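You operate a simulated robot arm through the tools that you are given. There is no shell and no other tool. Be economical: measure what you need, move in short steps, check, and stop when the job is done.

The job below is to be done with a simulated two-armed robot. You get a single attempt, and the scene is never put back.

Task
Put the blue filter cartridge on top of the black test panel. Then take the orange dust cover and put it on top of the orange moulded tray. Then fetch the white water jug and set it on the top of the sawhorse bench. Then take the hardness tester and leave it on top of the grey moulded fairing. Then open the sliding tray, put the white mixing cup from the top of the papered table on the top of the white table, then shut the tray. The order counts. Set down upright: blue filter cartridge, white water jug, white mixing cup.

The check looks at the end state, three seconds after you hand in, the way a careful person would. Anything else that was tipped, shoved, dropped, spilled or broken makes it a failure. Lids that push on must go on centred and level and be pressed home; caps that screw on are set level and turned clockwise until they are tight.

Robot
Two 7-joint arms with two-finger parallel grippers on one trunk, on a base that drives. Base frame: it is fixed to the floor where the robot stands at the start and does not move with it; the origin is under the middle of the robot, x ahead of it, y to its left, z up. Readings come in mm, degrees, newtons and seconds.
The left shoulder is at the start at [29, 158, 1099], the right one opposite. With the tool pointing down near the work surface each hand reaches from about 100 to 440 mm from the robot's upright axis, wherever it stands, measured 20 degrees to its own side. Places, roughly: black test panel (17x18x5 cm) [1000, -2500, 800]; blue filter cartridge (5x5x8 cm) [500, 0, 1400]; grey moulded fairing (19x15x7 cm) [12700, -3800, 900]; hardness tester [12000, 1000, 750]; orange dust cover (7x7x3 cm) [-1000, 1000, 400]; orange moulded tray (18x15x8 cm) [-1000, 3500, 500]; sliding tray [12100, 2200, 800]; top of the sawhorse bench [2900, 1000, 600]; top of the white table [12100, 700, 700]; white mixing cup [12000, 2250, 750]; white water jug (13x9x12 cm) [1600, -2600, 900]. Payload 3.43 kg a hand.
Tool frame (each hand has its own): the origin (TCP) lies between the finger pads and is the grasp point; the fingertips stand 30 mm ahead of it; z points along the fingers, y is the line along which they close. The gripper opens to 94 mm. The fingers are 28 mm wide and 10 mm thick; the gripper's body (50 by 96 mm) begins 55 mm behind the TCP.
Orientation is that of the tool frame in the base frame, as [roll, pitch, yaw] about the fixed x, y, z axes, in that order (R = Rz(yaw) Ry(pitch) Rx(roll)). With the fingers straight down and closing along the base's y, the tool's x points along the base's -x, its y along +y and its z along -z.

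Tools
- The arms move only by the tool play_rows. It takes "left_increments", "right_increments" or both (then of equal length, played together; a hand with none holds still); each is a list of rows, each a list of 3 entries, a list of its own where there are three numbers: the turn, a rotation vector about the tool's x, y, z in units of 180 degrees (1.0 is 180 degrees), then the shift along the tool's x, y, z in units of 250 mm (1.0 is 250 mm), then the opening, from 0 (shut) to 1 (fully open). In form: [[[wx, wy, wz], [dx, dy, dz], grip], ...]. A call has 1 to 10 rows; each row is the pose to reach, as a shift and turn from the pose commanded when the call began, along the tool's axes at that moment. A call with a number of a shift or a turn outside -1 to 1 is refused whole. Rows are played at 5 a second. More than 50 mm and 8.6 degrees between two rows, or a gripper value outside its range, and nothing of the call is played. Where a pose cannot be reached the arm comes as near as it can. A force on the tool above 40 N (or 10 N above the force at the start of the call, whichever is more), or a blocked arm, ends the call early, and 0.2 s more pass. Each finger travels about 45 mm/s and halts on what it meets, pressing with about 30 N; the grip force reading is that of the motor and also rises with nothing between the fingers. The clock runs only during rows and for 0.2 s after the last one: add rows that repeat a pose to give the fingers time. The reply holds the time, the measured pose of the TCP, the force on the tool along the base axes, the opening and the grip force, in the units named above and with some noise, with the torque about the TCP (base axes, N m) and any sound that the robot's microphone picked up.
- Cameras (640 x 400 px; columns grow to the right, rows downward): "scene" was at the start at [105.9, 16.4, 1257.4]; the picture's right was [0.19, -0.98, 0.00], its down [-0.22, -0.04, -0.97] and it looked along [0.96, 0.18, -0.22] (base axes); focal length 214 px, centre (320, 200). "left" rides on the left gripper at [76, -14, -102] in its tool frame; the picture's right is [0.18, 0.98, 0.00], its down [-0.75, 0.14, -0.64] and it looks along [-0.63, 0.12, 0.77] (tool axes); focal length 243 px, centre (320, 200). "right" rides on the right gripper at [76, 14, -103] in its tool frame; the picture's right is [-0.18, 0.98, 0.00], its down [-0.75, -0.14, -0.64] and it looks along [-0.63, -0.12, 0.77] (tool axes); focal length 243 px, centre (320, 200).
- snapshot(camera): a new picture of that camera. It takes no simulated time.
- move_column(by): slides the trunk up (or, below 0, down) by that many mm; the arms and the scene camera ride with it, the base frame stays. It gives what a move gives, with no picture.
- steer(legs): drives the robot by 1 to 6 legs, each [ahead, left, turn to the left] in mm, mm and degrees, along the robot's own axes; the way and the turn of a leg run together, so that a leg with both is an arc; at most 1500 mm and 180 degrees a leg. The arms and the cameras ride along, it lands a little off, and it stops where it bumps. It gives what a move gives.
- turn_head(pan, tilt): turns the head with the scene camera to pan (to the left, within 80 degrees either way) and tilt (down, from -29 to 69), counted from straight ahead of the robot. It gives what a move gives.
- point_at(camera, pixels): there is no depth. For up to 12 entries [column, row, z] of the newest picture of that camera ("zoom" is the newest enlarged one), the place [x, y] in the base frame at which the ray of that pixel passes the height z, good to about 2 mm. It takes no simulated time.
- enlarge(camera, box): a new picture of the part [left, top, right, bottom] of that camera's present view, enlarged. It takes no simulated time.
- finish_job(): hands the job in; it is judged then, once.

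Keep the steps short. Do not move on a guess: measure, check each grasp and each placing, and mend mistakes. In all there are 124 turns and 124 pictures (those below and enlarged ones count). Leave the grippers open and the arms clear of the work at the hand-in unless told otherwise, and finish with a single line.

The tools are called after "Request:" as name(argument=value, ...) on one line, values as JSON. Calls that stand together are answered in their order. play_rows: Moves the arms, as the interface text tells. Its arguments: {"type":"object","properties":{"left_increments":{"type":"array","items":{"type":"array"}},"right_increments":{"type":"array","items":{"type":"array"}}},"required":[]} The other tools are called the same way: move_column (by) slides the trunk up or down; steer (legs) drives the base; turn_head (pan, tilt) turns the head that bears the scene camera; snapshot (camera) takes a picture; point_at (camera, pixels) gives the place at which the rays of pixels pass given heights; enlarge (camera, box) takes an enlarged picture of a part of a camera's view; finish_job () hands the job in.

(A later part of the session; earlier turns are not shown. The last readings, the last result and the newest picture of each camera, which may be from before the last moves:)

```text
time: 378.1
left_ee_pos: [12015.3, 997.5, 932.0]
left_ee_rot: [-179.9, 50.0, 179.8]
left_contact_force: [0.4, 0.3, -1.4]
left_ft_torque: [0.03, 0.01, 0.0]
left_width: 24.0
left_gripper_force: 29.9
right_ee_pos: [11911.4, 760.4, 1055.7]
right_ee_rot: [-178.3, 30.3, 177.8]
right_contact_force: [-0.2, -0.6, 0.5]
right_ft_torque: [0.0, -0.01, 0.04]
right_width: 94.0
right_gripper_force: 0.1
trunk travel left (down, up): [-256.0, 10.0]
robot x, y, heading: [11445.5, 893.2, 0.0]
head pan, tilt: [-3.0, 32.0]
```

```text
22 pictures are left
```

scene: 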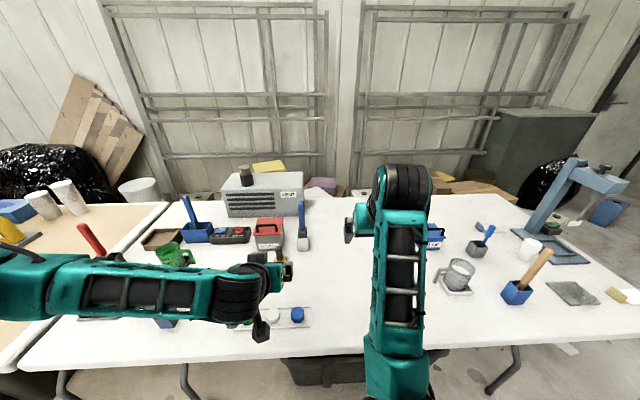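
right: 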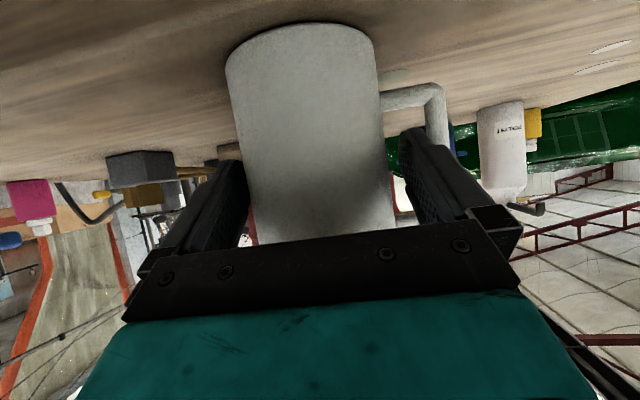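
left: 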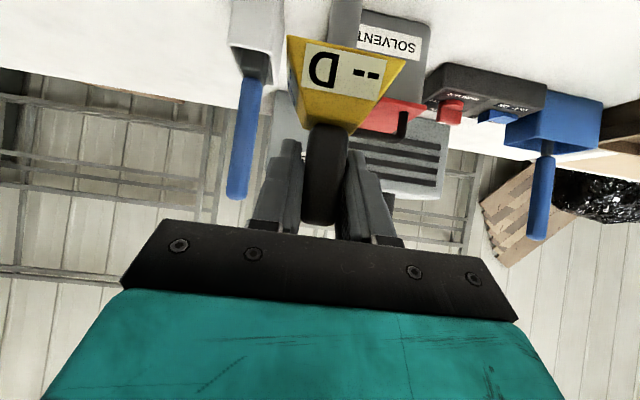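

The tester is held by its knob. I'll lift a little more, back off 350, turn to heading −90 and look down the hall for the fairing.

Request:
play_rows(left_increments=[[[0, 0, 0], [-0.06, 0, -0.05], 0], [[0, 0, 0], [-0.12, 0, -0.1], 0], [[0, 0, 0], [-0.18, 0, -0.15], 0]])

Request:
steer(legs=[[-400, 0, 0], [0, 0, -90]])

Request:
turn_head(pan=22, tilt=15)

Request:
snapshot(camera="scene")

```text
time: 378.9
left_ee_pos: [12014.6, 996.5, 992.4]
left_ee_rot: [180.0, 49.9, 179.8]
left_contact_force: [0.9, -0.3, -1.8]
left_ft_torque: [0.03, -0.01, 0.01]
left_width: 24.2
left_gripper_force: 30.1
right_ee_pos: [11911.1, 759.9, 1056.0]
right_ee_rot: [-178.2, 30.3, 177.8]
right_contact_force: [1.0, 0.5, -0.2]
right_ft_torque: [0.0, -0.01, 0.0]
right_width: 93.8
right_gripper_force: 0.0
trunk travel left (down, up): [-256.0, 10.0]
robot x, y, heading: [11438.1, 892.3, 0.2]
head pan, tilt: [-3.0, 32.0]
```

```text
time: 385.2
left_ee_pos: [11143.3, 315.8, 991.2]
left_ee_rot: [-179.9, 49.9, 88.7]
left_contact_force: [-0.2, -0.6, -2.2]
left_ft_torque: [-0.02, -0.01, -0.01]
left_width: 24.1
left_gripper_force: 29.9
right_ee_pos: [10907.9, 423.9, 1056.5]
right_ee_rot: [-178.3, 30.2, 86.7]
right_contact_force: [-0.4, 0.6, 0.2]
right_ft_torque: [-0.01, -0.02, 0.0]
right_width: 93.9
right_gripper_force: 0.2
trunk travel left (down, up): [-256.0, 10.0]
robot x, y, heading: [11046.7, 890.0, -90.9]
head pan, tilt: [-3.0, 32.0]
```

```text
time: 386.1
left_ee_pos: [11143.6, 316.6, 992.5]
left_ee_rot: [-179.8, 49.9, 88.6]
left_contact_force: [-0.2, -0.5, -1.9]
left_ft_torque: [-0.02, -0.03, 0.0]
left_width: 24.2
left_gripper_force: 29.7
right_ee_pos: [10908.8, 423.3, 1056.6]
right_ee_rot: [-178.4, 30.2, 86.6]
right_contact_force: [0.2, -0.6, -0.5]
right_ft_torque: [0.0, 0.0, 0.02]
right_width: 94.0
right_gripper_force: 0.1
trunk travel left (down, up): [-256.0, 10.0]
robot x, y, heading: [11048.3, 891.3, -90.9]
head pan, tilt: [22.0, 15.0]
```

```text
21 pictures are left
```

scene: 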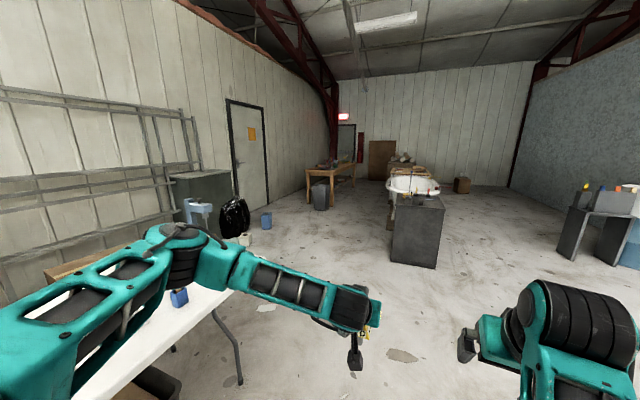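

The wooden table at (335,172) matches the fairing's place. I'll enlarge there and drive around the dark box in two legs.

Request:
enlarge(camera="scene", box=[280, 130, 440, 230])

Request:
steer(legs=[[0, 0, 12.4], [1450, 0, 0], [0, 0, 12], [1450, 0, 0], [350, 0, 0]])

Request:
turn_head(pan=0, tilt=18)

Request:
snapshot(camera="scene")

```text
4.00 times, centred on (360, 180) of scene
```

zoom: 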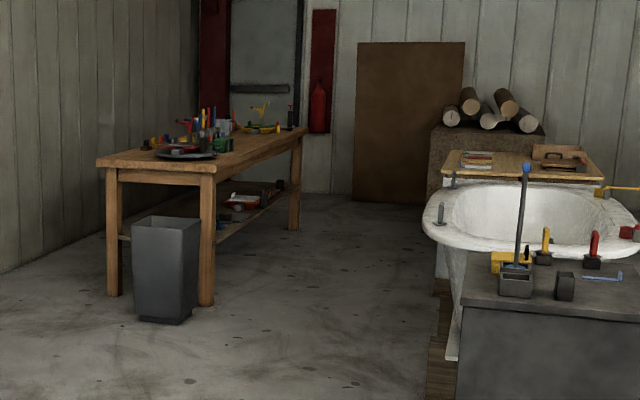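

```text
time: 403.4
left_ee_pos: [12472.2, -2578.4, 991.9]
left_ee_rot: [-179.9, 49.9, 116.6]
left_contact_force: [0.9, -0.9, -1.8]
left_ft_torque: [-0.04, 0.0, 0.03]
left_width: 24.2
left_gripper_force: 30.3
right_ee_pos: [12212.6, -2593.3, 1056.6]
right_ee_rot: [-178.4, 30.2, 114.5]
right_contact_force: [0.3, -0.2, 0.5]
right_ft_torque: [0.01, 0.01, 0.0]
right_width: 94.1
right_gripper_force: 0.2
trunk travel left (down, up): [-256.0, 10.0]
robot x, y, heading: [12117.9, -2116.4, -63.1]
head pan, tilt: [22.0, 15.0]
```

```text
time: 404.3
left_ee_pos: [12470.4, -2577.4, 991.8]
left_ee_rot: [-179.9, 50.0, 116.7]
left_contact_force: [-0.1, -0.2, -2.0]
left_ft_torque: [-0.01, -0.02, -0.02]
left_width: 24.0
left_gripper_force: 29.8
right_ee_pos: [12212.4, -2593.1, 1056.7]
right_ee_rot: [-178.2, 30.2, 114.6]
right_contact_force: [-0.2, -0.1, 0.3]
right_ft_torque: [0.0, -0.01, 0.03]
right_width: 94.1
right_gripper_force: 0.1
trunk travel left (down, up): [-256.0, 10.0]
robot x, y, heading: [12116.4, -2114.1, -63.1]
head pan, tilt: [0.0, 18.0]
```

```text
19 pictures are left
```

scene: 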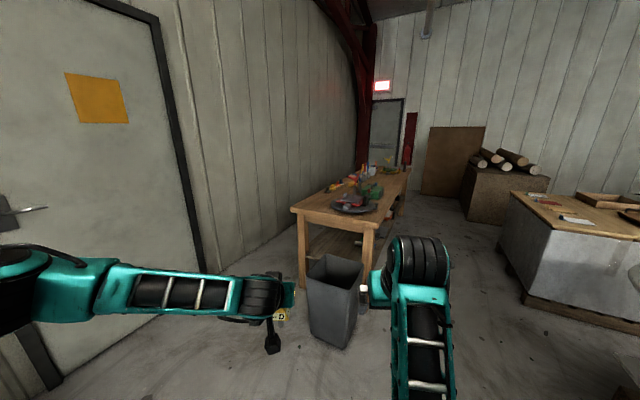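

Request:
enlarge(camera="scene", box=[280, 150, 420, 240])

Request:
point_at(camera="zoom", pixels=[[310, 250, 880], [400, 200, 880], [60, 270, 850], [375, 355, 850], [550, 85, 850], [270, 140, 850], [400, 220, 860]])

```text
4.44 times, centred on (350, 195) of scene
```

zoom: 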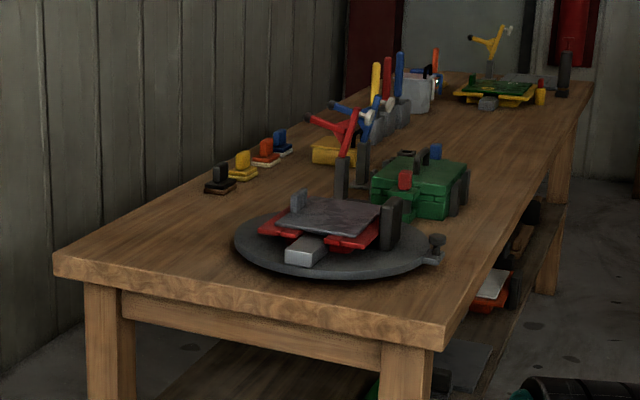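

```text
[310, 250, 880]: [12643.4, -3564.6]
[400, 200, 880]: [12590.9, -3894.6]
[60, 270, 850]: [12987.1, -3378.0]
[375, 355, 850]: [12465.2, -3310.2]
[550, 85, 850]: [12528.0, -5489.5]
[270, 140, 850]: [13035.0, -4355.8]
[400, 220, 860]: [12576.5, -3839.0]
```

The grey fairing sits on a turntable near the table's near end, about (12650,−3760). I'll raise the tester 110 mm, pass the bin on its west side, and turn to face the table from x≈11930.

Request:
play_rows(left_increments=[[[0, 0, 0], [-0.084, 0, -0.071], 0], [[0, 0, 0], [-0.168, 0, -0.142], 0], [[0, 0, 0], [-0.252, 0, -0.213], 0], [[0, 0, 0], [-0.337, 0, -0.283], 0]])

Request:
steer(legs=[[0, 0, -26.9], [0, -190, 0], [1450, 0, 0], [290, 0, 0], [0, 0, 90]])

Request:
turn_head(pan=0, tilt=32)

Request:
snapshot(camera="scene")

```text
time: 405.3
left_ee_pos: [12470.6, -2577.9, 1101.7]
left_ee_rot: [-179.9, 50.0, 116.4]
left_contact_force: [0.2, 0.1, -2.0]
left_ft_torque: [-0.03, 0.0, 0.0]
left_width: 23.9
left_gripper_force: 30.0
right_ee_pos: [12212.1, -2593.3, 1056.2]
right_ee_rot: [-178.4, 30.2, 114.5]
right_contact_force: [0.6, -0.3, 0.6]
right_ft_torque: [0.0, -0.01, -0.01]
right_width: 94.0
right_gripper_force: 0.0
trunk travel left (down, up): [-256.0, 10.0]
robot x, y, heading: [12121.0, -2113.2, -63.0]
head pan, tilt: [0.0, 18.0]
```

```text
time: 420.4
left_ee_pos: [12481.4, -3760.0, 1100.3]
left_ee_rot: [-179.9, 49.9, 178.1]
left_contact_force: [0.8, 0.2, -1.1]
left_ft_torque: [0.02, 0.0, -0.02]
left_width: 24.1
left_gripper_force: 30.1
right_ee_pos: [12371.6, -3994.2, 1056.1]
right_ee_rot: [-178.3, 30.2, 176.1]
right_contact_force: [-0.4, -0.4, 0.4]
right_ft_torque: [0.02, 0.04, -0.01]
right_width: 94.3
right_gripper_force: 0.0
trunk travel left (down, up): [-256.0, 10.0]
robot x, y, heading: [11906.7, -3850.3, -1.1]
head pan, tilt: [0.0, 18.0]
```

```text
time: 421.1
left_ee_pos: [12480.1, -3759.8, 1101.3]
left_ee_rot: [-179.8, 50.0, 178.1]
left_contact_force: [0.3, 0.2, -0.5]
left_ft_torque: [-0.01, -0.02, 0.0]
left_width: 24.0
left_gripper_force: 30.1
right_ee_pos: [12371.2, -3993.3, 1056.3]
right_ee_rot: [-178.3, 30.2, 176.1]
right_contact_force: [0.8, 1.0, -0.4]
right_ft_torque: [-0.01, 0.0, -0.02]
right_width: 94.0
right_gripper_force: 0.1
trunk travel left (down, up): [-256.0, 10.0]
robot x, y, heading: [11905.6, -3848.4, -1.3]
head pan, tilt: [0.0, 32.0]
```

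```text
17 pictures are left
```

scene: 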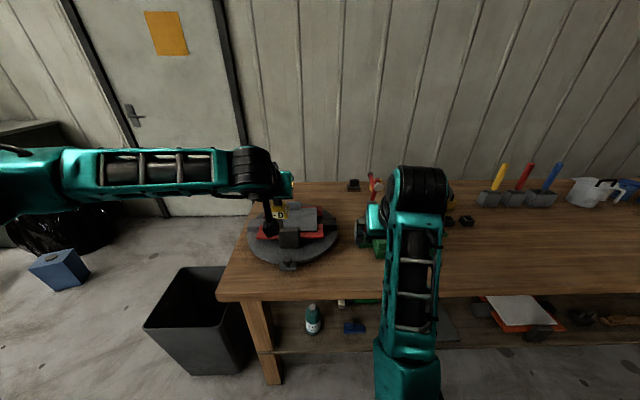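

Request:
enlarge(camera="scene", box=[240, 190, 352, 275])

Request:
point_at(camera="zoom", pixels=[[290, 115, 900], [430, 120, 900], [430, 190, 900], [300, 190, 900], [290, 115, 920], [430, 190, 920], [345, 160, 900], [345, 160, 920], [345, 160, 880]])

Request:
snapshot(camera="left")

```text
4.71 times, centred on (296, 232) of scene
```

zoom: 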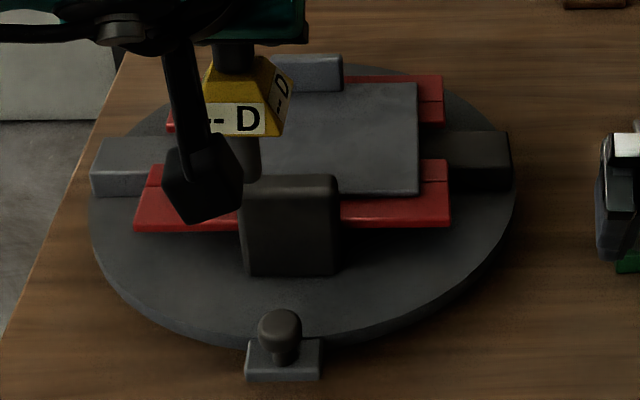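

```text
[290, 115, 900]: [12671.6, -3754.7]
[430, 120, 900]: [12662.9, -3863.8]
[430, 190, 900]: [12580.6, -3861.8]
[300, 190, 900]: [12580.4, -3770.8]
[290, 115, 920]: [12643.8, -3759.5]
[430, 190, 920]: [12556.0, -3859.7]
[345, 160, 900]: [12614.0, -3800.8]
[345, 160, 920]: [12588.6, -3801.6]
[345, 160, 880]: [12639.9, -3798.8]
```

```text
15 pictures are left
```

left: 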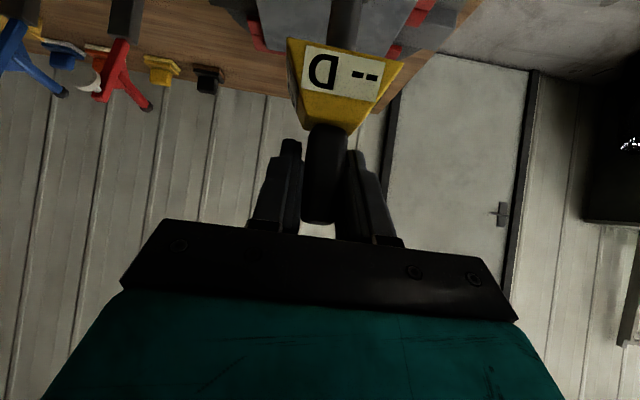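

Fairing slab centre is about (12645,−3762). I'll drive 150 ahead and lower to TCP z≈1045 and check the gap.

Request:
steer(legs=[[150, 0, 0]])

Request:
play_rows(left_increments=[[[0, 0, 0], [0.056, 0, 0.047], 0], [[0, 0, 0], [0.113, 0, 0.095], 0], [[0, 0, 0], [0.169, 0, 0.142], 0], [[0, 0, 0], [0.169, 0, 0.142], 0]])

Request:
enlarge(camera="scene", box=[230, 210, 390, 310])

Request:
point_at(camera="left", pixels=[[330, 20, 900]])

```text
time: 422.5
left_ee_pos: [12629.9, -3763.7, 1100.0]
left_ee_rot: [-179.8, 49.9, 178.2]
left_contact_force: [-0.1, -0.2, -2.2]
left_ft_torque: [0.0, 0.03, 0.02]
left_width: 23.9
left_gripper_force: 29.7
right_ee_pos: [12520.5, -3996.9, 1055.6]
right_ee_rot: [-178.3, 30.2, 176.2]
right_contact_force: [0.8, -0.1, 0.1]
right_ft_torque: [-0.01, 0.02, -0.01]
right_width: 93.9
right_gripper_force: 0.0
trunk travel left (down, up): [-256.0, 10.0]
robot x, y, heading: [12055.5, -3851.0, -1.5]
head pan, tilt: [0.0, 32.0]
```

```text
time: 423.5
left_ee_pos: [12630.3, -3762.7, 1045.5]
left_ee_rot: [-179.8, 50.1, 178.2]
left_contact_force: [-0.6, -0.5, -1.3]
left_ft_torque: [0.0, -0.01, -0.01]
left_width: 24.1
left_gripper_force: 30.4
right_ee_pos: [12519.7, -3996.9, 1056.2]
right_ee_rot: [-178.4, 30.2, 176.1]
right_contact_force: [-0.6, 0.5, -0.3]
right_ft_torque: [-0.02, 0.0, 0.04]
right_width: 94.3
right_gripper_force: 0.0
trunk travel left (down, up): [-256.0, 10.0]
robot x, y, heading: [12052.9, -3851.4, -1.3]
head pan, tilt: [0.0, 32.0]
```

```text
4.00 times, centred on (310, 260) of scene
```

zoom: 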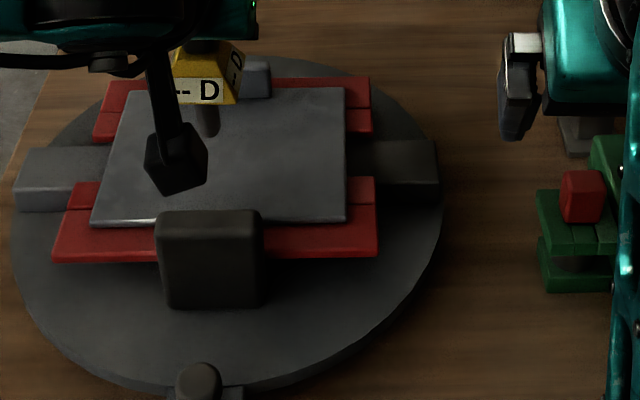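

```text
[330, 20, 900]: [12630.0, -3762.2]
```

Request:
point_at(camera="zoom", pixels=[[92, 226, 900], [347, 222, 900], [345, 87, 900], [125, 90, 900], [92, 226, 880], [347, 222, 880], [345, 87, 880], [92, 226, 920], [347, 222, 920], [345, 87, 920], [205, 135, 920]])

```text
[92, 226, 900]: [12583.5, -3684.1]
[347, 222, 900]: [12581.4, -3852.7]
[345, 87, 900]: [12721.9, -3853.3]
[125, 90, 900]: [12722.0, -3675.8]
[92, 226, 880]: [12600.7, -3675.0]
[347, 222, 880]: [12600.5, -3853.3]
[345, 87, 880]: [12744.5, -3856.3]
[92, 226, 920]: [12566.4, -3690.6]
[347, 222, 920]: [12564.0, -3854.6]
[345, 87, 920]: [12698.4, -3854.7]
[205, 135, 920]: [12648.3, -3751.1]
```

Slab top is about z≈888, so contact is expected near TCP 1013. I'll move 12 forward, down to ~1023, then creep.

Request:
play_rows(left_increments=[[[0, 0, 0], [-0.015, 0, 0.06], 0], [[0, 0, 0], [0.037, 0, 0.093], 0], [[0, 0, 0], [0.037, 0, 0.093], 0]])

Request:
play_rows(left_increments=[[[0, 0, 0], [0.005, 0, 0.004], 0], [[0, 0, 0], [0.01, 0, 0.008], 0], [[0, 0, 0], [0.015, 0, 0.013], 0], [[0, 0, 0], [0.015, 0, 0.013], 0]])

```text
time: 424.3
left_ee_pos: [12641.1, -3762.5, 1024.7]
left_ee_rot: [-179.9, 50.1, 178.2]
left_contact_force: [0.4, -0.3, -1.3]
left_ft_torque: [-0.01, 0.01, 0.0]
left_width: 23.7
left_gripper_force: 29.5
right_ee_pos: [12519.4, -3998.8, 1057.6]
right_ee_rot: [-178.3, 30.2, 176.1]
right_contact_force: [0.9, 0.7, 0.0]
right_ft_torque: [-0.03, -0.03, -0.02]
right_width: 94.1
right_gripper_force: 0.0
trunk travel left (down, up): [-256.0, 10.0]
robot x, y, heading: [12052.3, -3849.0, -1.6]
head pan, tilt: [0.0, 32.0]
```

```text
time: 425.3
left_ee_pos: [12641.1, -3764.5, 1020.2]
left_ee_rot: [-179.8, 49.8, 178.2]
left_contact_force: [0.2, -0.5, -2.1]
left_ft_torque: [0.0, 0.05, 0.02]
left_width: 23.9
left_gripper_force: 29.8
right_ee_pos: [12519.9, -3997.3, 1055.8]
right_ee_rot: [-178.3, 30.1, 176.1]
right_contact_force: [-0.9, 0.0, 0.0]
right_ft_torque: [0.01, 0.03, -0.01]
right_width: 94.1
right_gripper_force: 0.1
trunk travel left (down, up): [-256.0, 10.0]
robot x, y, heading: [12052.9, -3852.8, -1.3]
head pan, tilt: [0.0, 32.0]
```

No contact at 1020. Three more 3 mm creeps.

Request:
play_rows(left_increments=[[[0, 0, 0], [0.0046, 0, 0.0039], 0], [[0, 0, 0], [0.0092, 0, 0.0077], 0], [[0, 0, 0], [0.0092, 0, 0.0077], 0]])

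Request:
play_rows(left_increments=[[[0, 0, 0], [0.0046, 0, 0.0039], 0], [[0, 0, 0], [0.0092, 0, 0.0077], 0], [[0, 0, 0], [0.0092, 0, 0.0077], 0]])

Request:
play_rows(left_increments=[[[0, 0, 0], [0.003, 0, 0.0026], 0], [[0, 0, 0], [0.006, 0, 0.005], 0], [[0, 0, 0], [0.006, 0, 0.005], 0]])

```text
time: 426.1
left_ee_pos: [12640.2, -3764.3, 1016.9]
left_ee_rot: [-179.9, 50.0, 178.2]
left_contact_force: [0.4, -0.2, -1.3]
left_ft_torque: [-0.03, 0.03, 0.01]
left_width: 23.9
left_gripper_force: 29.8
right_ee_pos: [12520.3, -3998.0, 1055.4]
right_ee_rot: [-178.3, 30.2, 176.2]
right_contact_force: [0.3, 0.6, -0.8]
right_ft_torque: [-0.01, -0.04, 0.0]
right_width: 93.8
right_gripper_force: 0.1
trunk travel left (down, up): [-256.0, 10.0]
robot x, y, heading: [12055.4, -3852.5, -1.4]
head pan, tilt: [0.0, 32.0]
```

```text
time: 426.9
left_ee_pos: [12639.8, -3763.0, 1014.1]
left_ee_rot: [-179.8, 50.0, 178.3]
left_contact_force: [-0.2, 0.1, -1.6]
left_ft_torque: [-0.01, -0.03, 0.04]
left_width: 23.9
left_gripper_force: 30.3
right_ee_pos: [12520.0, -3997.7, 1054.8]
right_ee_rot: [-178.3, 30.1, 176.1]
right_contact_force: [-0.3, 0.2, 0.1]
right_ft_torque: [-0.01, 0.01, -0.01]
right_width: 94.1
right_gripper_force: 0.0
trunk travel left (down, up): [-256.0, 10.0]
robot x, y, heading: [12054.2, -3854.7, -1.2]
head pan, tilt: [0.0, 32.0]
```

```text
time: 427.7
left_ee_pos: [12641.1, -3762.2, 1012.4]
left_ee_rot: [-179.9, 50.0, 178.2]
left_contact_force: [0.5, 0.6, -1.9]
left_ft_torque: [0.04, 0.0, 0.01]
left_width: 24.1
left_gripper_force: 29.8
right_ee_pos: [12519.7, -3997.0, 1056.2]
right_ee_rot: [-178.3, 30.2, 176.1]
right_contact_force: [-0.3, -0.2, 0.4]
right_ft_torque: [0.03, -0.02, -0.03]
right_width: 94.0
right_gripper_force: 0.0
trunk travel left (down, up): [-256.0, 10.0]
robot x, y, heading: [12056.0, -3855.7, -1.6]
head pan, tilt: [0.0, 32.0]
```

Still free. I'll creep more and check with a zoomed view.

Request:
play_rows(left_increments=[[[0, 0, 0], [0.0046, 0, 0.0039], 0], [[0, 0, 0], [0.0092, 0, 0.0077], 0], [[0, 0, 0], [0.0092, 0, 0.0077], 0]])

Request:
play_rows(left_increments=[[[0, 0, 0], [0.0046, 0, 0.0039], 0], [[0, 0, 0], [0.0092, 0, 0.0077], 0], [[0, 0, 0], [0.0092, 0, 0.0077], 0]])

Request:
play_rows(left_increments=[[[0, 0, 0], [0.003, 0, 0.0026], 0], [[0, 0, 0], [0.006, 0, 0.005], 0], [[0, 0, 0], [0.006, 0, 0.005], 0]])

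Request:
enlarge(camera="scene", box=[240, 215, 340, 278])

```text
time: 428.5
left_ee_pos: [12641.1, -3763.2, 1008.9]
left_ee_rot: [-179.9, 50.0, 178.2]
left_contact_force: [0.3, -0.8, -1.8]
left_ft_torque: [-0.01, -0.01, 0.01]
left_width: 24.1
left_gripper_force: 29.6
right_ee_pos: [12519.2, -3997.5, 1056.7]
right_ee_rot: [-178.3, 30.2, 176.1]
right_contact_force: [-0.1, 0.5, 0.2]
right_ft_torque: [0.0, 0.02, -0.02]
right_width: 93.9
right_gripper_force: 0.2
trunk travel left (down, up): [-256.0, 10.0]
robot x, y, heading: [12056.5, -3852.9, -1.2]
head pan, tilt: [0.0, 32.0]
```

```text
time: 429.3
left_ee_pos: [12640.0, -3764.1, 1005.6]
left_ee_rot: [-179.9, 50.0, 178.2]
left_contact_force: [-0.3, -0.2, -1.3]
left_ft_torque: [0.05, -0.03, -0.03]
left_width: 24.0
left_gripper_force: 30.0
right_ee_pos: [12519.7, -3996.5, 1056.0]
right_ee_rot: [-178.3, 30.2, 176.1]
right_contact_force: [-0.3, 0.3, 0.4]
right_ft_torque: [0.01, 0.0, 0.0]
right_width: 94.0
right_gripper_force: 0.1
trunk travel left (down, up): [-256.0, 10.0]
robot x, y, heading: [12054.0, -3853.6, -1.5]
head pan, tilt: [0.0, 32.0]
```

```text
time: 430.1
left_ee_pos: [12640.3, -3765.2, 1003.5]
left_ee_rot: [-179.9, 50.0, 178.2]
left_contact_force: [0.5, 0.2, -0.9]
left_ft_torque: [0.04, -0.03, 0.0]
left_width: 23.8
left_gripper_force: 30.2
right_ee_pos: [12519.2, -3997.9, 1057.2]
right_ee_rot: [-178.3, 30.2, 176.0]
right_contact_force: [0.3, 0.1, 0.5]
right_ft_torque: [0.01, -0.01, 0.01]
right_width: 94.0
right_gripper_force: 0.0
trunk travel left (down, up): [-256.0, 10.0]
robot x, y, heading: [12054.3, -3849.7, -1.5]
head pan, tilt: [0.0, 32.0]
```

```text
6.35 times, centred on (290, 246) of scene
```

zoom: 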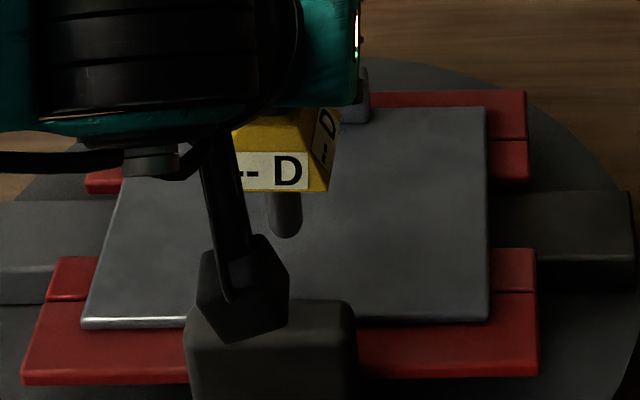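

I now see the tester has only a narrow rounded stem (its block was a holder left behind), so it should be laid down gently. I'll raise it 45 mm, swing the hand to point straight down so the tester lies over toward me, move 50 ahead, and check.

Request:
play_rows(left_increments=[[[0, 0, 0], [-0.069, 0, -0.058], 0], [[0, 0.04, 0], [-0.138, 0, -0.116], 0], [[0, 0.08, 0], [-0.138, 0, -0.116], 0], [[0, 0.12, 0], [-0.138, 0, -0.116], 0], [[0, 0.16, 0], [-0.138, 0, -0.116], 0], [[0, 0.2, 0], [-0.138, 0, -0.116], 0], [[0, 0.24, 0], [-0.138, 0, -0.116], 0], [[0, 0.28, 0], [-0.138, 0, -0.116], 0], [[0, 0.31, 0], [-0.138, 0, -0.116], 0]])

Request:
steer(legs=[[50, 0, 0]])

Request:
enlarge(camera="scene", box=[230, 200, 390, 320])

```text
time: 432.1
left_ee_pos: [12641.1, -3765.2, 1048.3]
left_ee_rot: [-179.8, -6.0, 178.1]
left_contact_force: [-0.1, 0.4, -1.1]
left_ft_torque: [0.0, -0.01, 0.02]
left_width: 24.1
left_gripper_force: 29.8
right_ee_pos: [12520.8, -3997.6, 1056.2]
right_ee_rot: [-178.3, 30.1, 176.1]
right_contact_force: [0.4, -0.1, -0.1]
right_ft_torque: [0.0, 0.01, -0.01]
right_width: 94.0
right_gripper_force: 0.0
trunk travel left (down, up): [-256.0, 10.0]
robot x, y, heading: [12055.5, -3848.1, -1.6]
head pan, tilt: [0.0, 32.0]
```

```text
time: 433.0
left_ee_pos: [12691.0, -3766.5, 1048.4]
left_ee_rot: [-180.0, -5.9, 178.1]
left_contact_force: [0.6, 0.7, -0.5]
left_ft_torque: [0.02, -0.02, 0.02]
left_width: 24.1
left_gripper_force: 30.2
right_ee_pos: [12570.1, -3999.6, 1055.6]
right_ee_rot: [-178.3, 30.2, 176.1]
right_contact_force: [-0.3, 1.3, 0.4]
right_ft_torque: [0.02, -0.01, -0.04]
right_width: 94.0
right_gripper_force: 0.0
trunk travel left (down, up): [-256.0, 10.0]
robot x, y, heading: [12107.0, -3854.6, -1.2]
head pan, tilt: [0.0, 32.0]
```

```text
3.33 times, centred on (310, 260) of scene
```

zoom: 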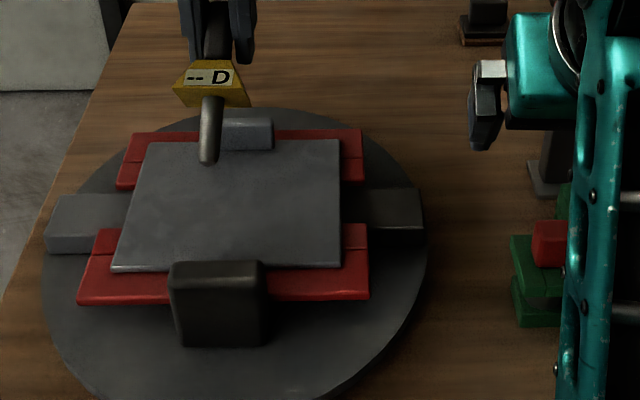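

Now I see it clearly: stem tip at (208,162), slab corners (150,142)–(342,268). I'll compute where they lie.

Request:
point_at(camera="zoom", pixels=[[208, 162, 960], [208, 162, 980], [208, 162, 940], [150, 142, 885], [338, 140, 885], [342, 268, 885], [112, 272, 885], [213, 104, 1000], [230, 125, 900], [265, 270, 915]])

```text
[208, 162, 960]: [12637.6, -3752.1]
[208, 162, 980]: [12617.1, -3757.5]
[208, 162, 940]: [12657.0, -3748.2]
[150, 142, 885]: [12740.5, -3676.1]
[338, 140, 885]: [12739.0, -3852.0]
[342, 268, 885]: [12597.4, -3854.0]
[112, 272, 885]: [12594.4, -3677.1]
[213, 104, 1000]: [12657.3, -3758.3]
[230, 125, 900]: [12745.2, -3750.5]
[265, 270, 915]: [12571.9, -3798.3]
```

Tester tip would land at x≈12617 with the knob end near 12716, inside the slab (12596–12740). I'll lower 72 mm, then creep to contact.

Request:
play_rows(left_increments=[[[0, 0, 0], [-0.01, 0, 0.096], 0], [[0, 0, 0], [-0.02, 0, 0.19], 0], [[0, 0, 0], [-0.03, 0, 0.287], 0], [[0, 0, 0], [-0.03, 0, 0.287], 0]])

Request:
play_rows(left_increments=[[[0, 0, 0], [-0.001, 0, 0.01], 0], [[0, 0, 0], [-0.002, 0, 0.02], 0], [[0, 0, 0], [-0.002, 0, 0.02], 0]])

Request:
play_rows(left_increments=[[[0, 0, 0], [-0.001, 0, 0.008], 0], [[0, 0, 0], [-0.002, 0, 0.016], 0], [[0, 0, 0], [-0.002, 0, 0.016], 0]])

```text
time: 434.0
left_ee_pos: [12689.2, -3766.3, 975.7]
left_ee_rot: [180.0, -5.9, 178.1]
left_contact_force: [0.1, 0.4, -1.5]
left_ft_torque: [-0.03, -0.05, -0.02]
left_width: 24.2
left_gripper_force: 29.7
right_ee_pos: [12569.1, -3999.1, 1055.8]
right_ee_rot: [-178.3, 30.2, 176.1]
right_contact_force: [-0.6, 0.3, 0.1]
right_ft_torque: [0.03, -0.01, 0.02]
right_width: 93.9
right_gripper_force: 0.1
trunk travel left (down, up): [-256.0, 10.0]
robot x, y, heading: [12102.2, -3848.7, -1.5]
head pan, tilt: [0.0, 32.0]
```

```text
time: 434.8
left_ee_pos: [12689.6, -3765.4, 970.7]
left_ee_rot: [-179.9, -5.9, 178.1]
left_contact_force: [-0.1, -0.9, -1.2]
left_ft_torque: [0.03, -0.05, -0.03]
left_width: 23.8
left_gripper_force: 30.6
right_ee_pos: [12569.0, -3999.3, 1056.9]
right_ee_rot: [-178.2, 30.2, 176.1]
right_contact_force: [0.2, 0.0, 0.6]
right_ft_torque: [-0.01, 0.01, 0.0]
right_width: 93.8
right_gripper_force: 0.1
trunk travel left (down, up): [-256.0, 10.0]
robot x, y, heading: [12105.0, -3855.1, -1.3]
head pan, tilt: [0.0, 32.0]
```

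```text
time: 435.6
left_ee_pos: [12690.1, -3766.5, 966.3]
left_ee_rot: [180.0, -5.8, 178.2]
left_contact_force: [0.3, -0.2, -0.6]
left_ft_torque: [0.03, -0.07, 0.01]
left_width: 24.0
left_gripper_force: 29.8
right_ee_pos: [12569.3, -3998.2, 1055.7]
right_ee_rot: [-178.3, 30.3, 176.0]
right_contact_force: [0.6, 0.0, 0.4]
right_ft_torque: [-0.01, 0.0, 0.02]
right_width: 94.0
right_gripper_force: 0.1
trunk travel left (down, up): [-256.0, 10.0]
robot x, y, heading: [12102.4, -3852.7, -1.5]
head pan, tilt: [0.0, 32.0]
```

Not yet touching; four more small creeps.

Request:
play_rows(left_increments=[[[0, 0, 0], [-0.001, 0, 0.008], 0], [[0, 0, 0], [-0.002, 0, 0.016], 0], [[0, 0, 0], [-0.002, 0, 0.016], 0]])

Request:
play_rows(left_increments=[[[0, 0, 0], [-0.001, 0, 0.006], 0], [[0, 0, 0], [-0.001, 0, 0.012], 0], [[0, 0, 0], [-0.001, 0, 0.012], 0]])

Request:
play_rows(left_increments=[[[0, 0, 0], [-0.001, 0, 0.006], 0], [[0, 0, 0], [-0.001, 0, 0.012], 0], [[0, 0, 0], [-0.001, 0, 0.012], 0]])

Request:
enlarge(camera="scene", box=[240, 200, 352, 300])

```text
time: 436.4
left_ee_pos: [12690.5, -3765.1, 962.9]
left_ee_rot: [180.0, -5.8, 178.1]
left_contact_force: [0.4, 0.1, -1.5]
left_ft_torque: [0.0, -0.05, 0.02]
left_width: 23.7
left_gripper_force: 29.3
right_ee_pos: [12568.3, -3998.5, 1055.7]
right_ee_rot: [-178.3, 30.1, 176.1]
right_contact_force: [-0.1, -0.1, 0.3]
right_ft_torque: [-0.01, 0.03, -0.02]
right_width: 94.0
right_gripper_force: 0.1
trunk travel left (down, up): [-256.0, 10.0]
robot x, y, heading: [12099.0, -3851.2, -1.9]
head pan, tilt: [0.0, 32.0]
```

```text
time: 437.2
left_ee_pos: [12689.5, -3766.4, 959.7]
left_ee_rot: [179.9, -5.9, 178.2]
left_contact_force: [0.7, 0.3, -1.3]
left_ft_torque: [-0.03, -0.06, 0.0]
left_width: 23.8
left_gripper_force: 30.2
right_ee_pos: [12568.7, -3998.8, 1055.8]
right_ee_rot: [-178.3, 30.2, 176.0]
right_contact_force: [0.4, 0.4, 0.6]
right_ft_torque: [0.02, 0.02, 0.01]
right_width: 94.0
right_gripper_force: 0.0
trunk travel left (down, up): [-256.0, 10.0]
robot x, y, heading: [12106.2, -3852.8, -1.3]
head pan, tilt: [0.0, 32.0]
```

```text
time: 438.0
left_ee_pos: [12689.8, -3766.0, 957.4]
left_ee_rot: [-179.9, -5.8, 178.1]
left_contact_force: [0.2, 0.1, -1.3]
left_ft_torque: [-0.03, -0.07, -0.02]
left_width: 24.0
left_gripper_force: 30.5
right_ee_pos: [12568.9, -3999.3, 1056.4]
right_ee_rot: [-178.2, 30.1, 176.2]
right_contact_force: [-0.4, -0.7, 0.7]
right_ft_torque: [0.03, -0.03, 0.0]
right_width: 94.2
right_gripper_force: 0.2
trunk travel left (down, up): [-256.0, 10.0]
robot x, y, heading: [12110.0, -3851.2, -1.3]
head pan, tilt: [0.0, 32.0]
```

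```text
4.00 times, centred on (296, 250) of scene
```

zoom: 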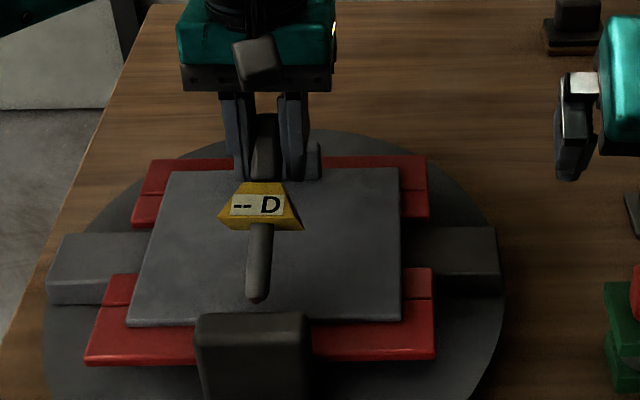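

It hovers just over the slab, well centred. I'll lower the last few mm with the force stop, open, raise clear, and verify.

Request:
play_rows(left_increments=[[[0, 0, 0], [-0.001, 0, 0.008], 0], [[0, 0, 0], [-0.002, 0, 0.016], 0], [[0, 0, 0], [-0.002, 0, 0.024], 0], [[0, 0, 0], [-0.003, 0, 0.032], 0], [[0, 0, 0], [-0.003, 0, 0.036], 0], [[0, 0, 0], [-0.003, 0, 0.036], 0]])

Request:
play_rows(left_increments=[[[0, 0, 0], [0, 0, 0], 0.2], [[0, 0, 0], [0, 0, 0], 0.4], [[0, 0, 0], [0, 0, 0], 0.55], [[0, 0, 0], [0, 0, 0], 0.55], [[0, 0, 0], [0.01, 0, -0.1], 0.55], [[0, 0, 0], [0.02, 0, -0.25], 0.55], [[0, 0, 0], [0.04, 0, -0.45], 0.55]])

Request:
enlarge(camera="scene", box=[240, 200, 352, 300])

```text
time: 439.4
left_ee_pos: [12689.9, -3765.9, 947.2]
left_ee_rot: [-180.0, -5.7, 178.1]
left_contact_force: [-0.1, -0.8, -1.9]
left_ft_torque: [0.0, -0.05, 0.01]
left_width: 24.2
left_gripper_force: 29.6
right_ee_pos: [12569.3, -3999.0, 1056.7]
right_ee_rot: [-178.4, 30.2, 176.1]
right_contact_force: [-0.4, 0.1, 0.0]
right_ft_torque: [0.02, 0.01, 0.02]
right_width: 94.1
right_gripper_force: 0.1
trunk travel left (down, up): [-256.0, 10.0]
robot x, y, heading: [12108.0, -3853.8, -1.3]
head pan, tilt: [0.0, 32.0]
```

```text
refused: row 7 steps farther than a row can; nothing moved
```

```text
4.00 times, centred on (296, 250) of scene
```

zoom: 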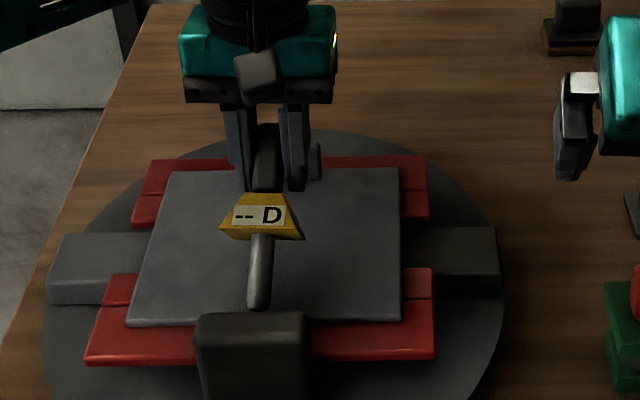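

Still no contact at 947. I'll keep lowering in 2 mm rows with the force stop, then open and rise in legal steps.

Request:
play_rows(left_increments=[[[0, 0, 0], [-0.001, 0, 0.008], 0], [[0, 0, 0], [-0.002, 0, 0.016], 0], [[0, 0, 0], [-0.002, 0, 0.024], 0], [[0, 0, 0], [-0.003, 0, 0.032], 0], [[0, 0, 0], [-0.004, 0, 0.04], 0], [[0, 0, 0], [-0.005, 0, 0.048], 0], [[0, 0, 0], [-0.005, 0, 0.048], 0]])

Request:
enlarge(camera="scene", box=[250, 230, 330, 290])

```text
time: 441.0
left_ee_pos: [12691.4, -3765.7, 939.1]
left_ee_rot: [-179.9, -5.7, 178.2]
left_contact_force: [4.8, 0.1, 12.0]
left_ft_torque: [0.05, 0.78, -0.02]
left_width: 24.4
left_gripper_force: 29.6
right_ee_pos: [12568.3, -3999.4, 1055.8]
right_ee_rot: [-178.3, 30.3, 176.1]
right_contact_force: [-0.2, 0.5, -0.8]
right_ft_torque: [-0.02, -0.01, 0.01]
right_width: 94.0
right_gripper_force: 0.1
trunk travel left (down, up): [-256.0, 10.0]
robot x, y, heading: [12105.8, -3855.6, -1.3]
head pan, tilt: [0.0, 32.0]
```

```text
6.67 times, centred on (290, 260) of scene
```

zoom: 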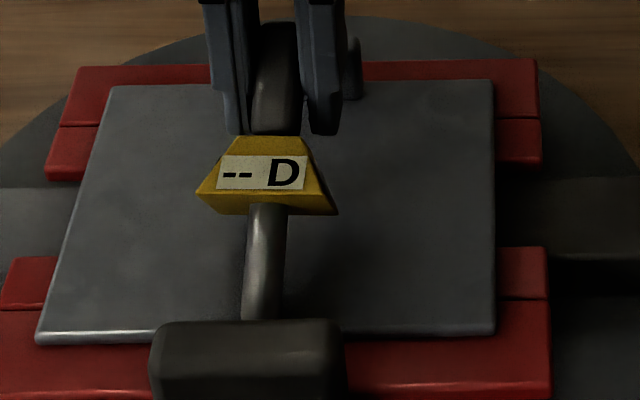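

The tip seems to touch the front clamp (small +x force). I'll lift 6, shift 18 mm away from the clamp, lower to contact again, then open and rise, and check.

Request:
play_rows(left_increments=[[[0, 0, 0], [0, 0, -0.024], 0], [[0, 0, 0], [-0.036, 0, -0.028], 0], [[0, 0, 0], [-0.072, 0, -0.031], 0], [[0, 0, 0], [-0.072, 0, -0.018], 0], [[0, 0, 0], [-0.072, 0, -0.005], 0], [[0, 0, 0], [-0.073, 0, 0.006], 0], [[0, 0, 0], [-0.073, 0, 0.014], 0], [[0, 0, 0], [-0.073, 0, 0.022], 0], [[0, 0, 0], [-0.073, 0, 0.022], 0]])

Request:
play_rows(left_increments=[[[0, 0, 0], [0, 0, 0], 0.2], [[0, 0, 0], [0, 0, 0], 0.35], [[0, 0, 0], [0, 0, 0], 0.5], [[0, 0, 0], [0, 0, 0], 0.5], [[0, 0, 0], [0.005, 0, -0.08], 0.5], [[0, 0, 0], [0.01, 0, -0.2], 0.5], [[0, 0, 0], [0.02, 0, -0.35], 0.5], [[0, 0, 0], [0.03, 0, -0.5], 0.5]])

Request:
enlarge(camera="scene", box=[240, 200, 352, 300])

```text
time: 443.0
left_ee_pos: [12709.3, -3765.9, 930.5]
left_ee_rot: [179.9, -5.7, 178.1]
left_contact_force: [4.5, 0.1, 11.4]
left_ft_torque: [0.03, 0.81, 0.01]
left_width: 24.0
left_gripper_force: 29.7
right_ee_pos: [12568.6, -3998.3, 1056.4]
right_ee_rot: [-178.3, 30.3, 176.1]
right_contact_force: [-0.3, 0.0, -0.4]
right_ft_torque: [0.01, 0.01, -0.02]
right_width: 94.3
right_gripper_force: 0.1
trunk travel left (down, up): [-256.0, 10.0]
robot x, y, heading: [12104.2, -3854.2, -1.3]
head pan, tilt: [0.0, 32.0]
```

```text
time: 444.8
left_ee_pos: [12713.3, -3765.6, 1055.1]
left_ee_rot: [180.0, -5.8, 178.1]
left_contact_force: [-0.3, -0.5, 0.3]
left_ft_torque: [0.04, -0.01, -0.04]
left_width: 46.8
left_gripper_force: 0.0
right_ee_pos: [12567.5, -3998.8, 1055.3]
right_ee_rot: [-178.3, 30.3, 176.0]
right_contact_force: [0.1, 0.0, 0.6]
right_ft_torque: [0.0, 0.02, 0.0]
right_width: 93.9
right_gripper_force: 0.0
trunk travel left (down, up): [-256.0, 10.0]
robot x, y, heading: [12102.3, -3852.6, -1.6]
head pan, tilt: [0.0, 32.0]
```

```text
4.00 times, centred on (296, 250) of scene
```

zoom: 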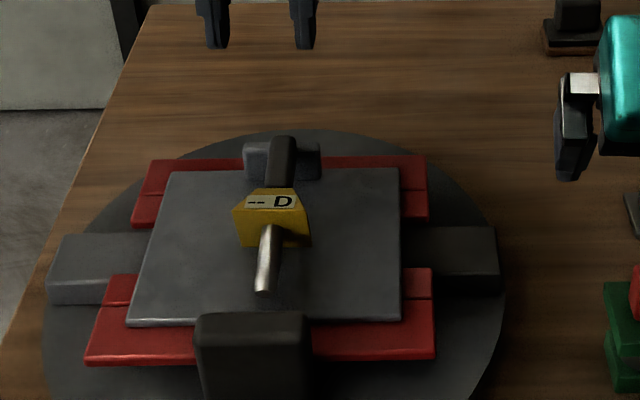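

The tester lies at rest on the fairing slab. Now I'll drive back the way I came to the papered table at about (11100,2200).

Request:
steer(legs=[[-200, 0, 0], [0, 0, 91.4], [1450, 0, 0], [250, 0, 0], [0, 0, 24], [1450, 0, 0]])

Request:
steer(legs=[[600, 0, 0], [0, 0, -24], [1450, 0, 0], [1000, 0, 0], [0, 0, -90]])

Request:
turn_head(pan=0, tilt=30)

Request:
snapshot(camera="scene")

```text
time: 466.5
left_ee_pos: [10965.8, -327.3, 1054.6]
left_ee_rot: [-180.0, -5.9, -65.6]
left_contact_force: [0.2, -1.3, -1.6]
left_ft_torque: [0.03, 0.04, 0.01]
left_width: 47.0
left_gripper_force: 0.1
right_ee_pos: [11238.5, -354.5, 1055.8]
right_ee_rot: [-178.3, 30.1, -67.6]
right_contact_force: [-0.5, -0.6, 0.2]
right_ft_torque: [0.0, -0.03, -0.02]
right_width: 94.1
right_gripper_force: 0.0
trunk travel left (down, up): [-256.0, 10.0]
robot x, y, heading: [11313.7, -834.5, 114.8]
head pan, tilt: [0.0, 32.0]
```

```text
time: 486.6
left_ee_pos: [11649.6, 2257.6, 1053.0]
left_ee_rot: [180.0, -5.7, 178.7]
left_contact_force: [0.0, -0.3, 0.0]
left_ft_torque: [-0.02, -0.01, 0.02]
left_width: 47.3
left_gripper_force: 0.1
right_ee_pos: [11507.3, 2022.6, 1056.1]
right_ee_rot: [-178.2, 30.2, 176.7]
right_contact_force: [-0.3, 0.4, -0.5]
right_ft_torque: [0.03, 0.02, 0.04]
right_width: 93.8
right_gripper_force: 0.0
trunk travel left (down, up): [-256.0, 10.0]
robot x, y, heading: [11040.3, 2162.8, -0.8]
head pan, tilt: [0.0, 32.0]
```

```text
time: 487.2
left_ee_pos: [11648.9, 2259.2, 1053.9]
left_ee_rot: [179.9, -5.8, 178.6]
left_contact_force: [-0.1, 0.4, -0.8]
left_ft_torque: [0.0, -0.04, -0.02]
left_width: 47.0
left_gripper_force: 0.0
right_ee_pos: [11507.4, 2022.4, 1056.8]
right_ee_rot: [-178.3, 30.3, 176.7]
right_contact_force: [-0.6, 0.1, 1.0]
right_ft_torque: [-0.02, -0.03, 0.02]
right_width: 93.9
right_gripper_force: 0.1
trunk travel left (down, up): [-256.0, 10.0]
robot x, y, heading: [11042.8, 2163.7, -0.9]
head pan, tilt: [0.0, 30.0]
```

```text
7 pictures are left
```

scene: 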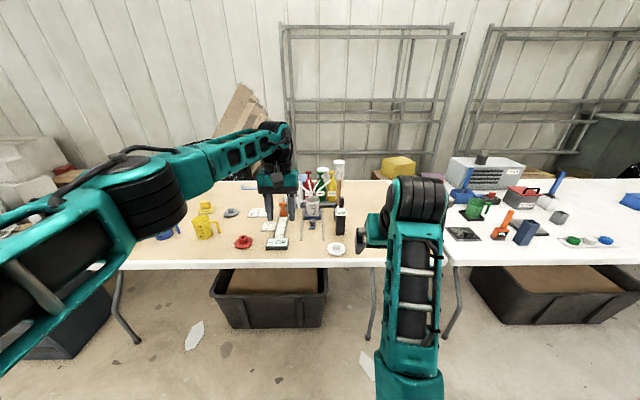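

The papered table is ahead. I'll enlarge its centre to find the sliding tray and the cup.

Request:
enlarge(camera="scene", box=[220, 155, 380, 265])

Request:
point_at(camera="zoom", pixels=[[320, 200, 730], [320, 300, 730], [200, 200, 730], [440, 300, 730], [400, 350, 730], [400, 200, 750]])

```text
3.64 times, centred on (300, 210) of scene
```

zoom: 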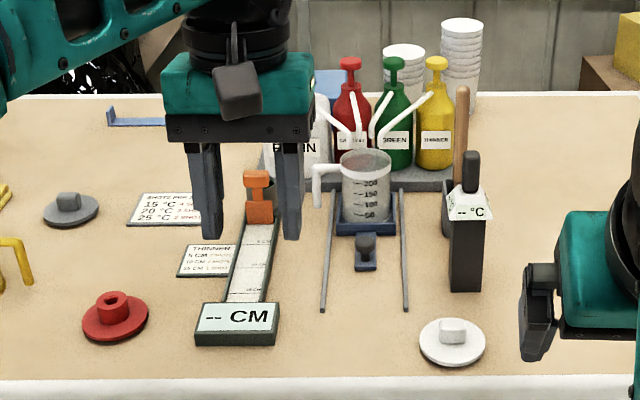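

```text
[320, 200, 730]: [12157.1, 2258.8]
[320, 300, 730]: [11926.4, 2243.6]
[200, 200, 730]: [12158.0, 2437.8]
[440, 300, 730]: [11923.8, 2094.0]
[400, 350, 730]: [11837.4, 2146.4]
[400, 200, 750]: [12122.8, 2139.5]
```

The scaled white cup with a handle stands at zoom (365,185) by a blue tray with a knob between two rails. My left hand hides part of the table, so I'll move it up and left, drive closer, and take one sharp view.

Request:
play_rows(left_increments=[[[0, 0, 0], [0.08, 0.1, -0.06], 0.8], [[0, 0, 0], [0.16, 0.2, -0.12], 1], [[0, 0, 0], [0.24, 0.3, -0.18], 1], [[0, 0, 0], [0.32, 0.4, -0.24], 1], [[0, 0, 0], [0.4, 0.5, -0.3], 1], [[0, 0, 0], [0.48, 0.6, -0.36], 1], [[0, 0, 0], [0.56, 0.7, -0.4], 1]])

Request:
steer(legs=[[300, -60, 0.9]])

Request:
turn_head(pan=3, tilt=38)

Request:
enlarge(camera="scene", box=[200, 110, 440, 260])

Request:
point_at(camera="zoom", pixels=[[320, 200, 730], [320, 300, 730], [440, 200, 730], [200, 200, 730], [440, 100, 730], [440, 300, 730], [380, 250, 730], [380, 250, 760], [380, 150, 800], [380, 200, 830]])

```text
time: 488.8
left_ee_pos: [11522.8, 2435.6, 1168.4]
left_ee_rot: [180.0, -5.8, 178.7]
left_contact_force: [0.5, -0.6, -0.5]
left_ft_torque: [-0.03, -0.02, -0.04]
left_width: 94.1
left_gripper_force: 0.0
right_ee_pos: [11508.0, 2022.5, 1057.1]
right_ee_rot: [-178.3, 30.2, 176.8]
right_contact_force: [0.2, 0.3, -0.1]
right_ft_torque: [0.0, -0.04, 0.01]
right_width: 93.8
right_gripper_force: 0.1
trunk travel left (down, up): [-256.0, 10.0]
robot x, y, heading: [11041.0, 2163.0, -0.9]
head pan, tilt: [0.0, 30.0]
```

```text
time: 490.9
left_ee_pos: [11818.7, 2378.5, 1167.9]
left_ee_rot: [-180.0, -5.9, 179.5]
left_contact_force: [1.2, 0.8, -0.6]
left_ft_torque: [0.01, -0.01, 0.0]
left_width: 94.2
left_gripper_force: 0.0
right_ee_pos: [11808.6, 1965.1, 1056.4]
right_ee_rot: [-178.2, 30.2, 177.5]
right_contact_force: [0.3, 0.8, 0.5]
right_ft_torque: [0.01, 0.01, -0.02]
right_width: 94.1
right_gripper_force: 0.0
trunk travel left (down, up): [-256.0, 10.0]
robot x, y, heading: [11340.7, 2105.8, -0.1]
head pan, tilt: [0.0, 30.0]
```

```text
time: 491.6
left_ee_pos: [11819.4, 2378.6, 1168.2]
left_ee_rot: [-179.9, -5.8, 179.5]
left_contact_force: [-0.3, 1.1, 0.0]
left_ft_torque: [0.01, 0.03, 0.0]
left_width: 94.1
left_gripper_force: 0.0
right_ee_pos: [11808.3, 1965.7, 1056.7]
right_ee_rot: [-178.4, 30.2, 177.4]
right_contact_force: [-0.4, 0.6, 1.0]
right_ft_torque: [0.0, 0.02, 0.01]
right_width: 94.0
right_gripper_force: 0.1
trunk travel left (down, up): [-256.0, 10.0]
robot x, y, heading: [11342.9, 2102.1, 0.1]
head pan, tilt: [3.0, 38.0]
```

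```text
2.67 times, centred on (320, 185) of scene
```

zoom: 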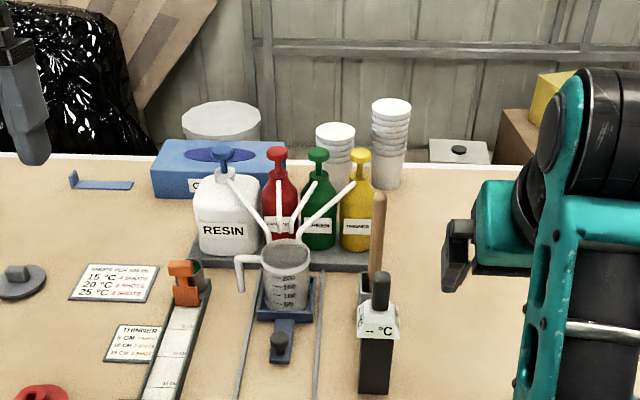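

```text
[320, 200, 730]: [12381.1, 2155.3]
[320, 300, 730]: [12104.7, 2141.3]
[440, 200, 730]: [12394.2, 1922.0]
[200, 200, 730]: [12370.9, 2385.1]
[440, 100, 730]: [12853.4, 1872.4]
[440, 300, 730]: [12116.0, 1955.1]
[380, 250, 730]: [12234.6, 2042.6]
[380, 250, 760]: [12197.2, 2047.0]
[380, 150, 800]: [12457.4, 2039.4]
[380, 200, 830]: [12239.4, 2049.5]
```

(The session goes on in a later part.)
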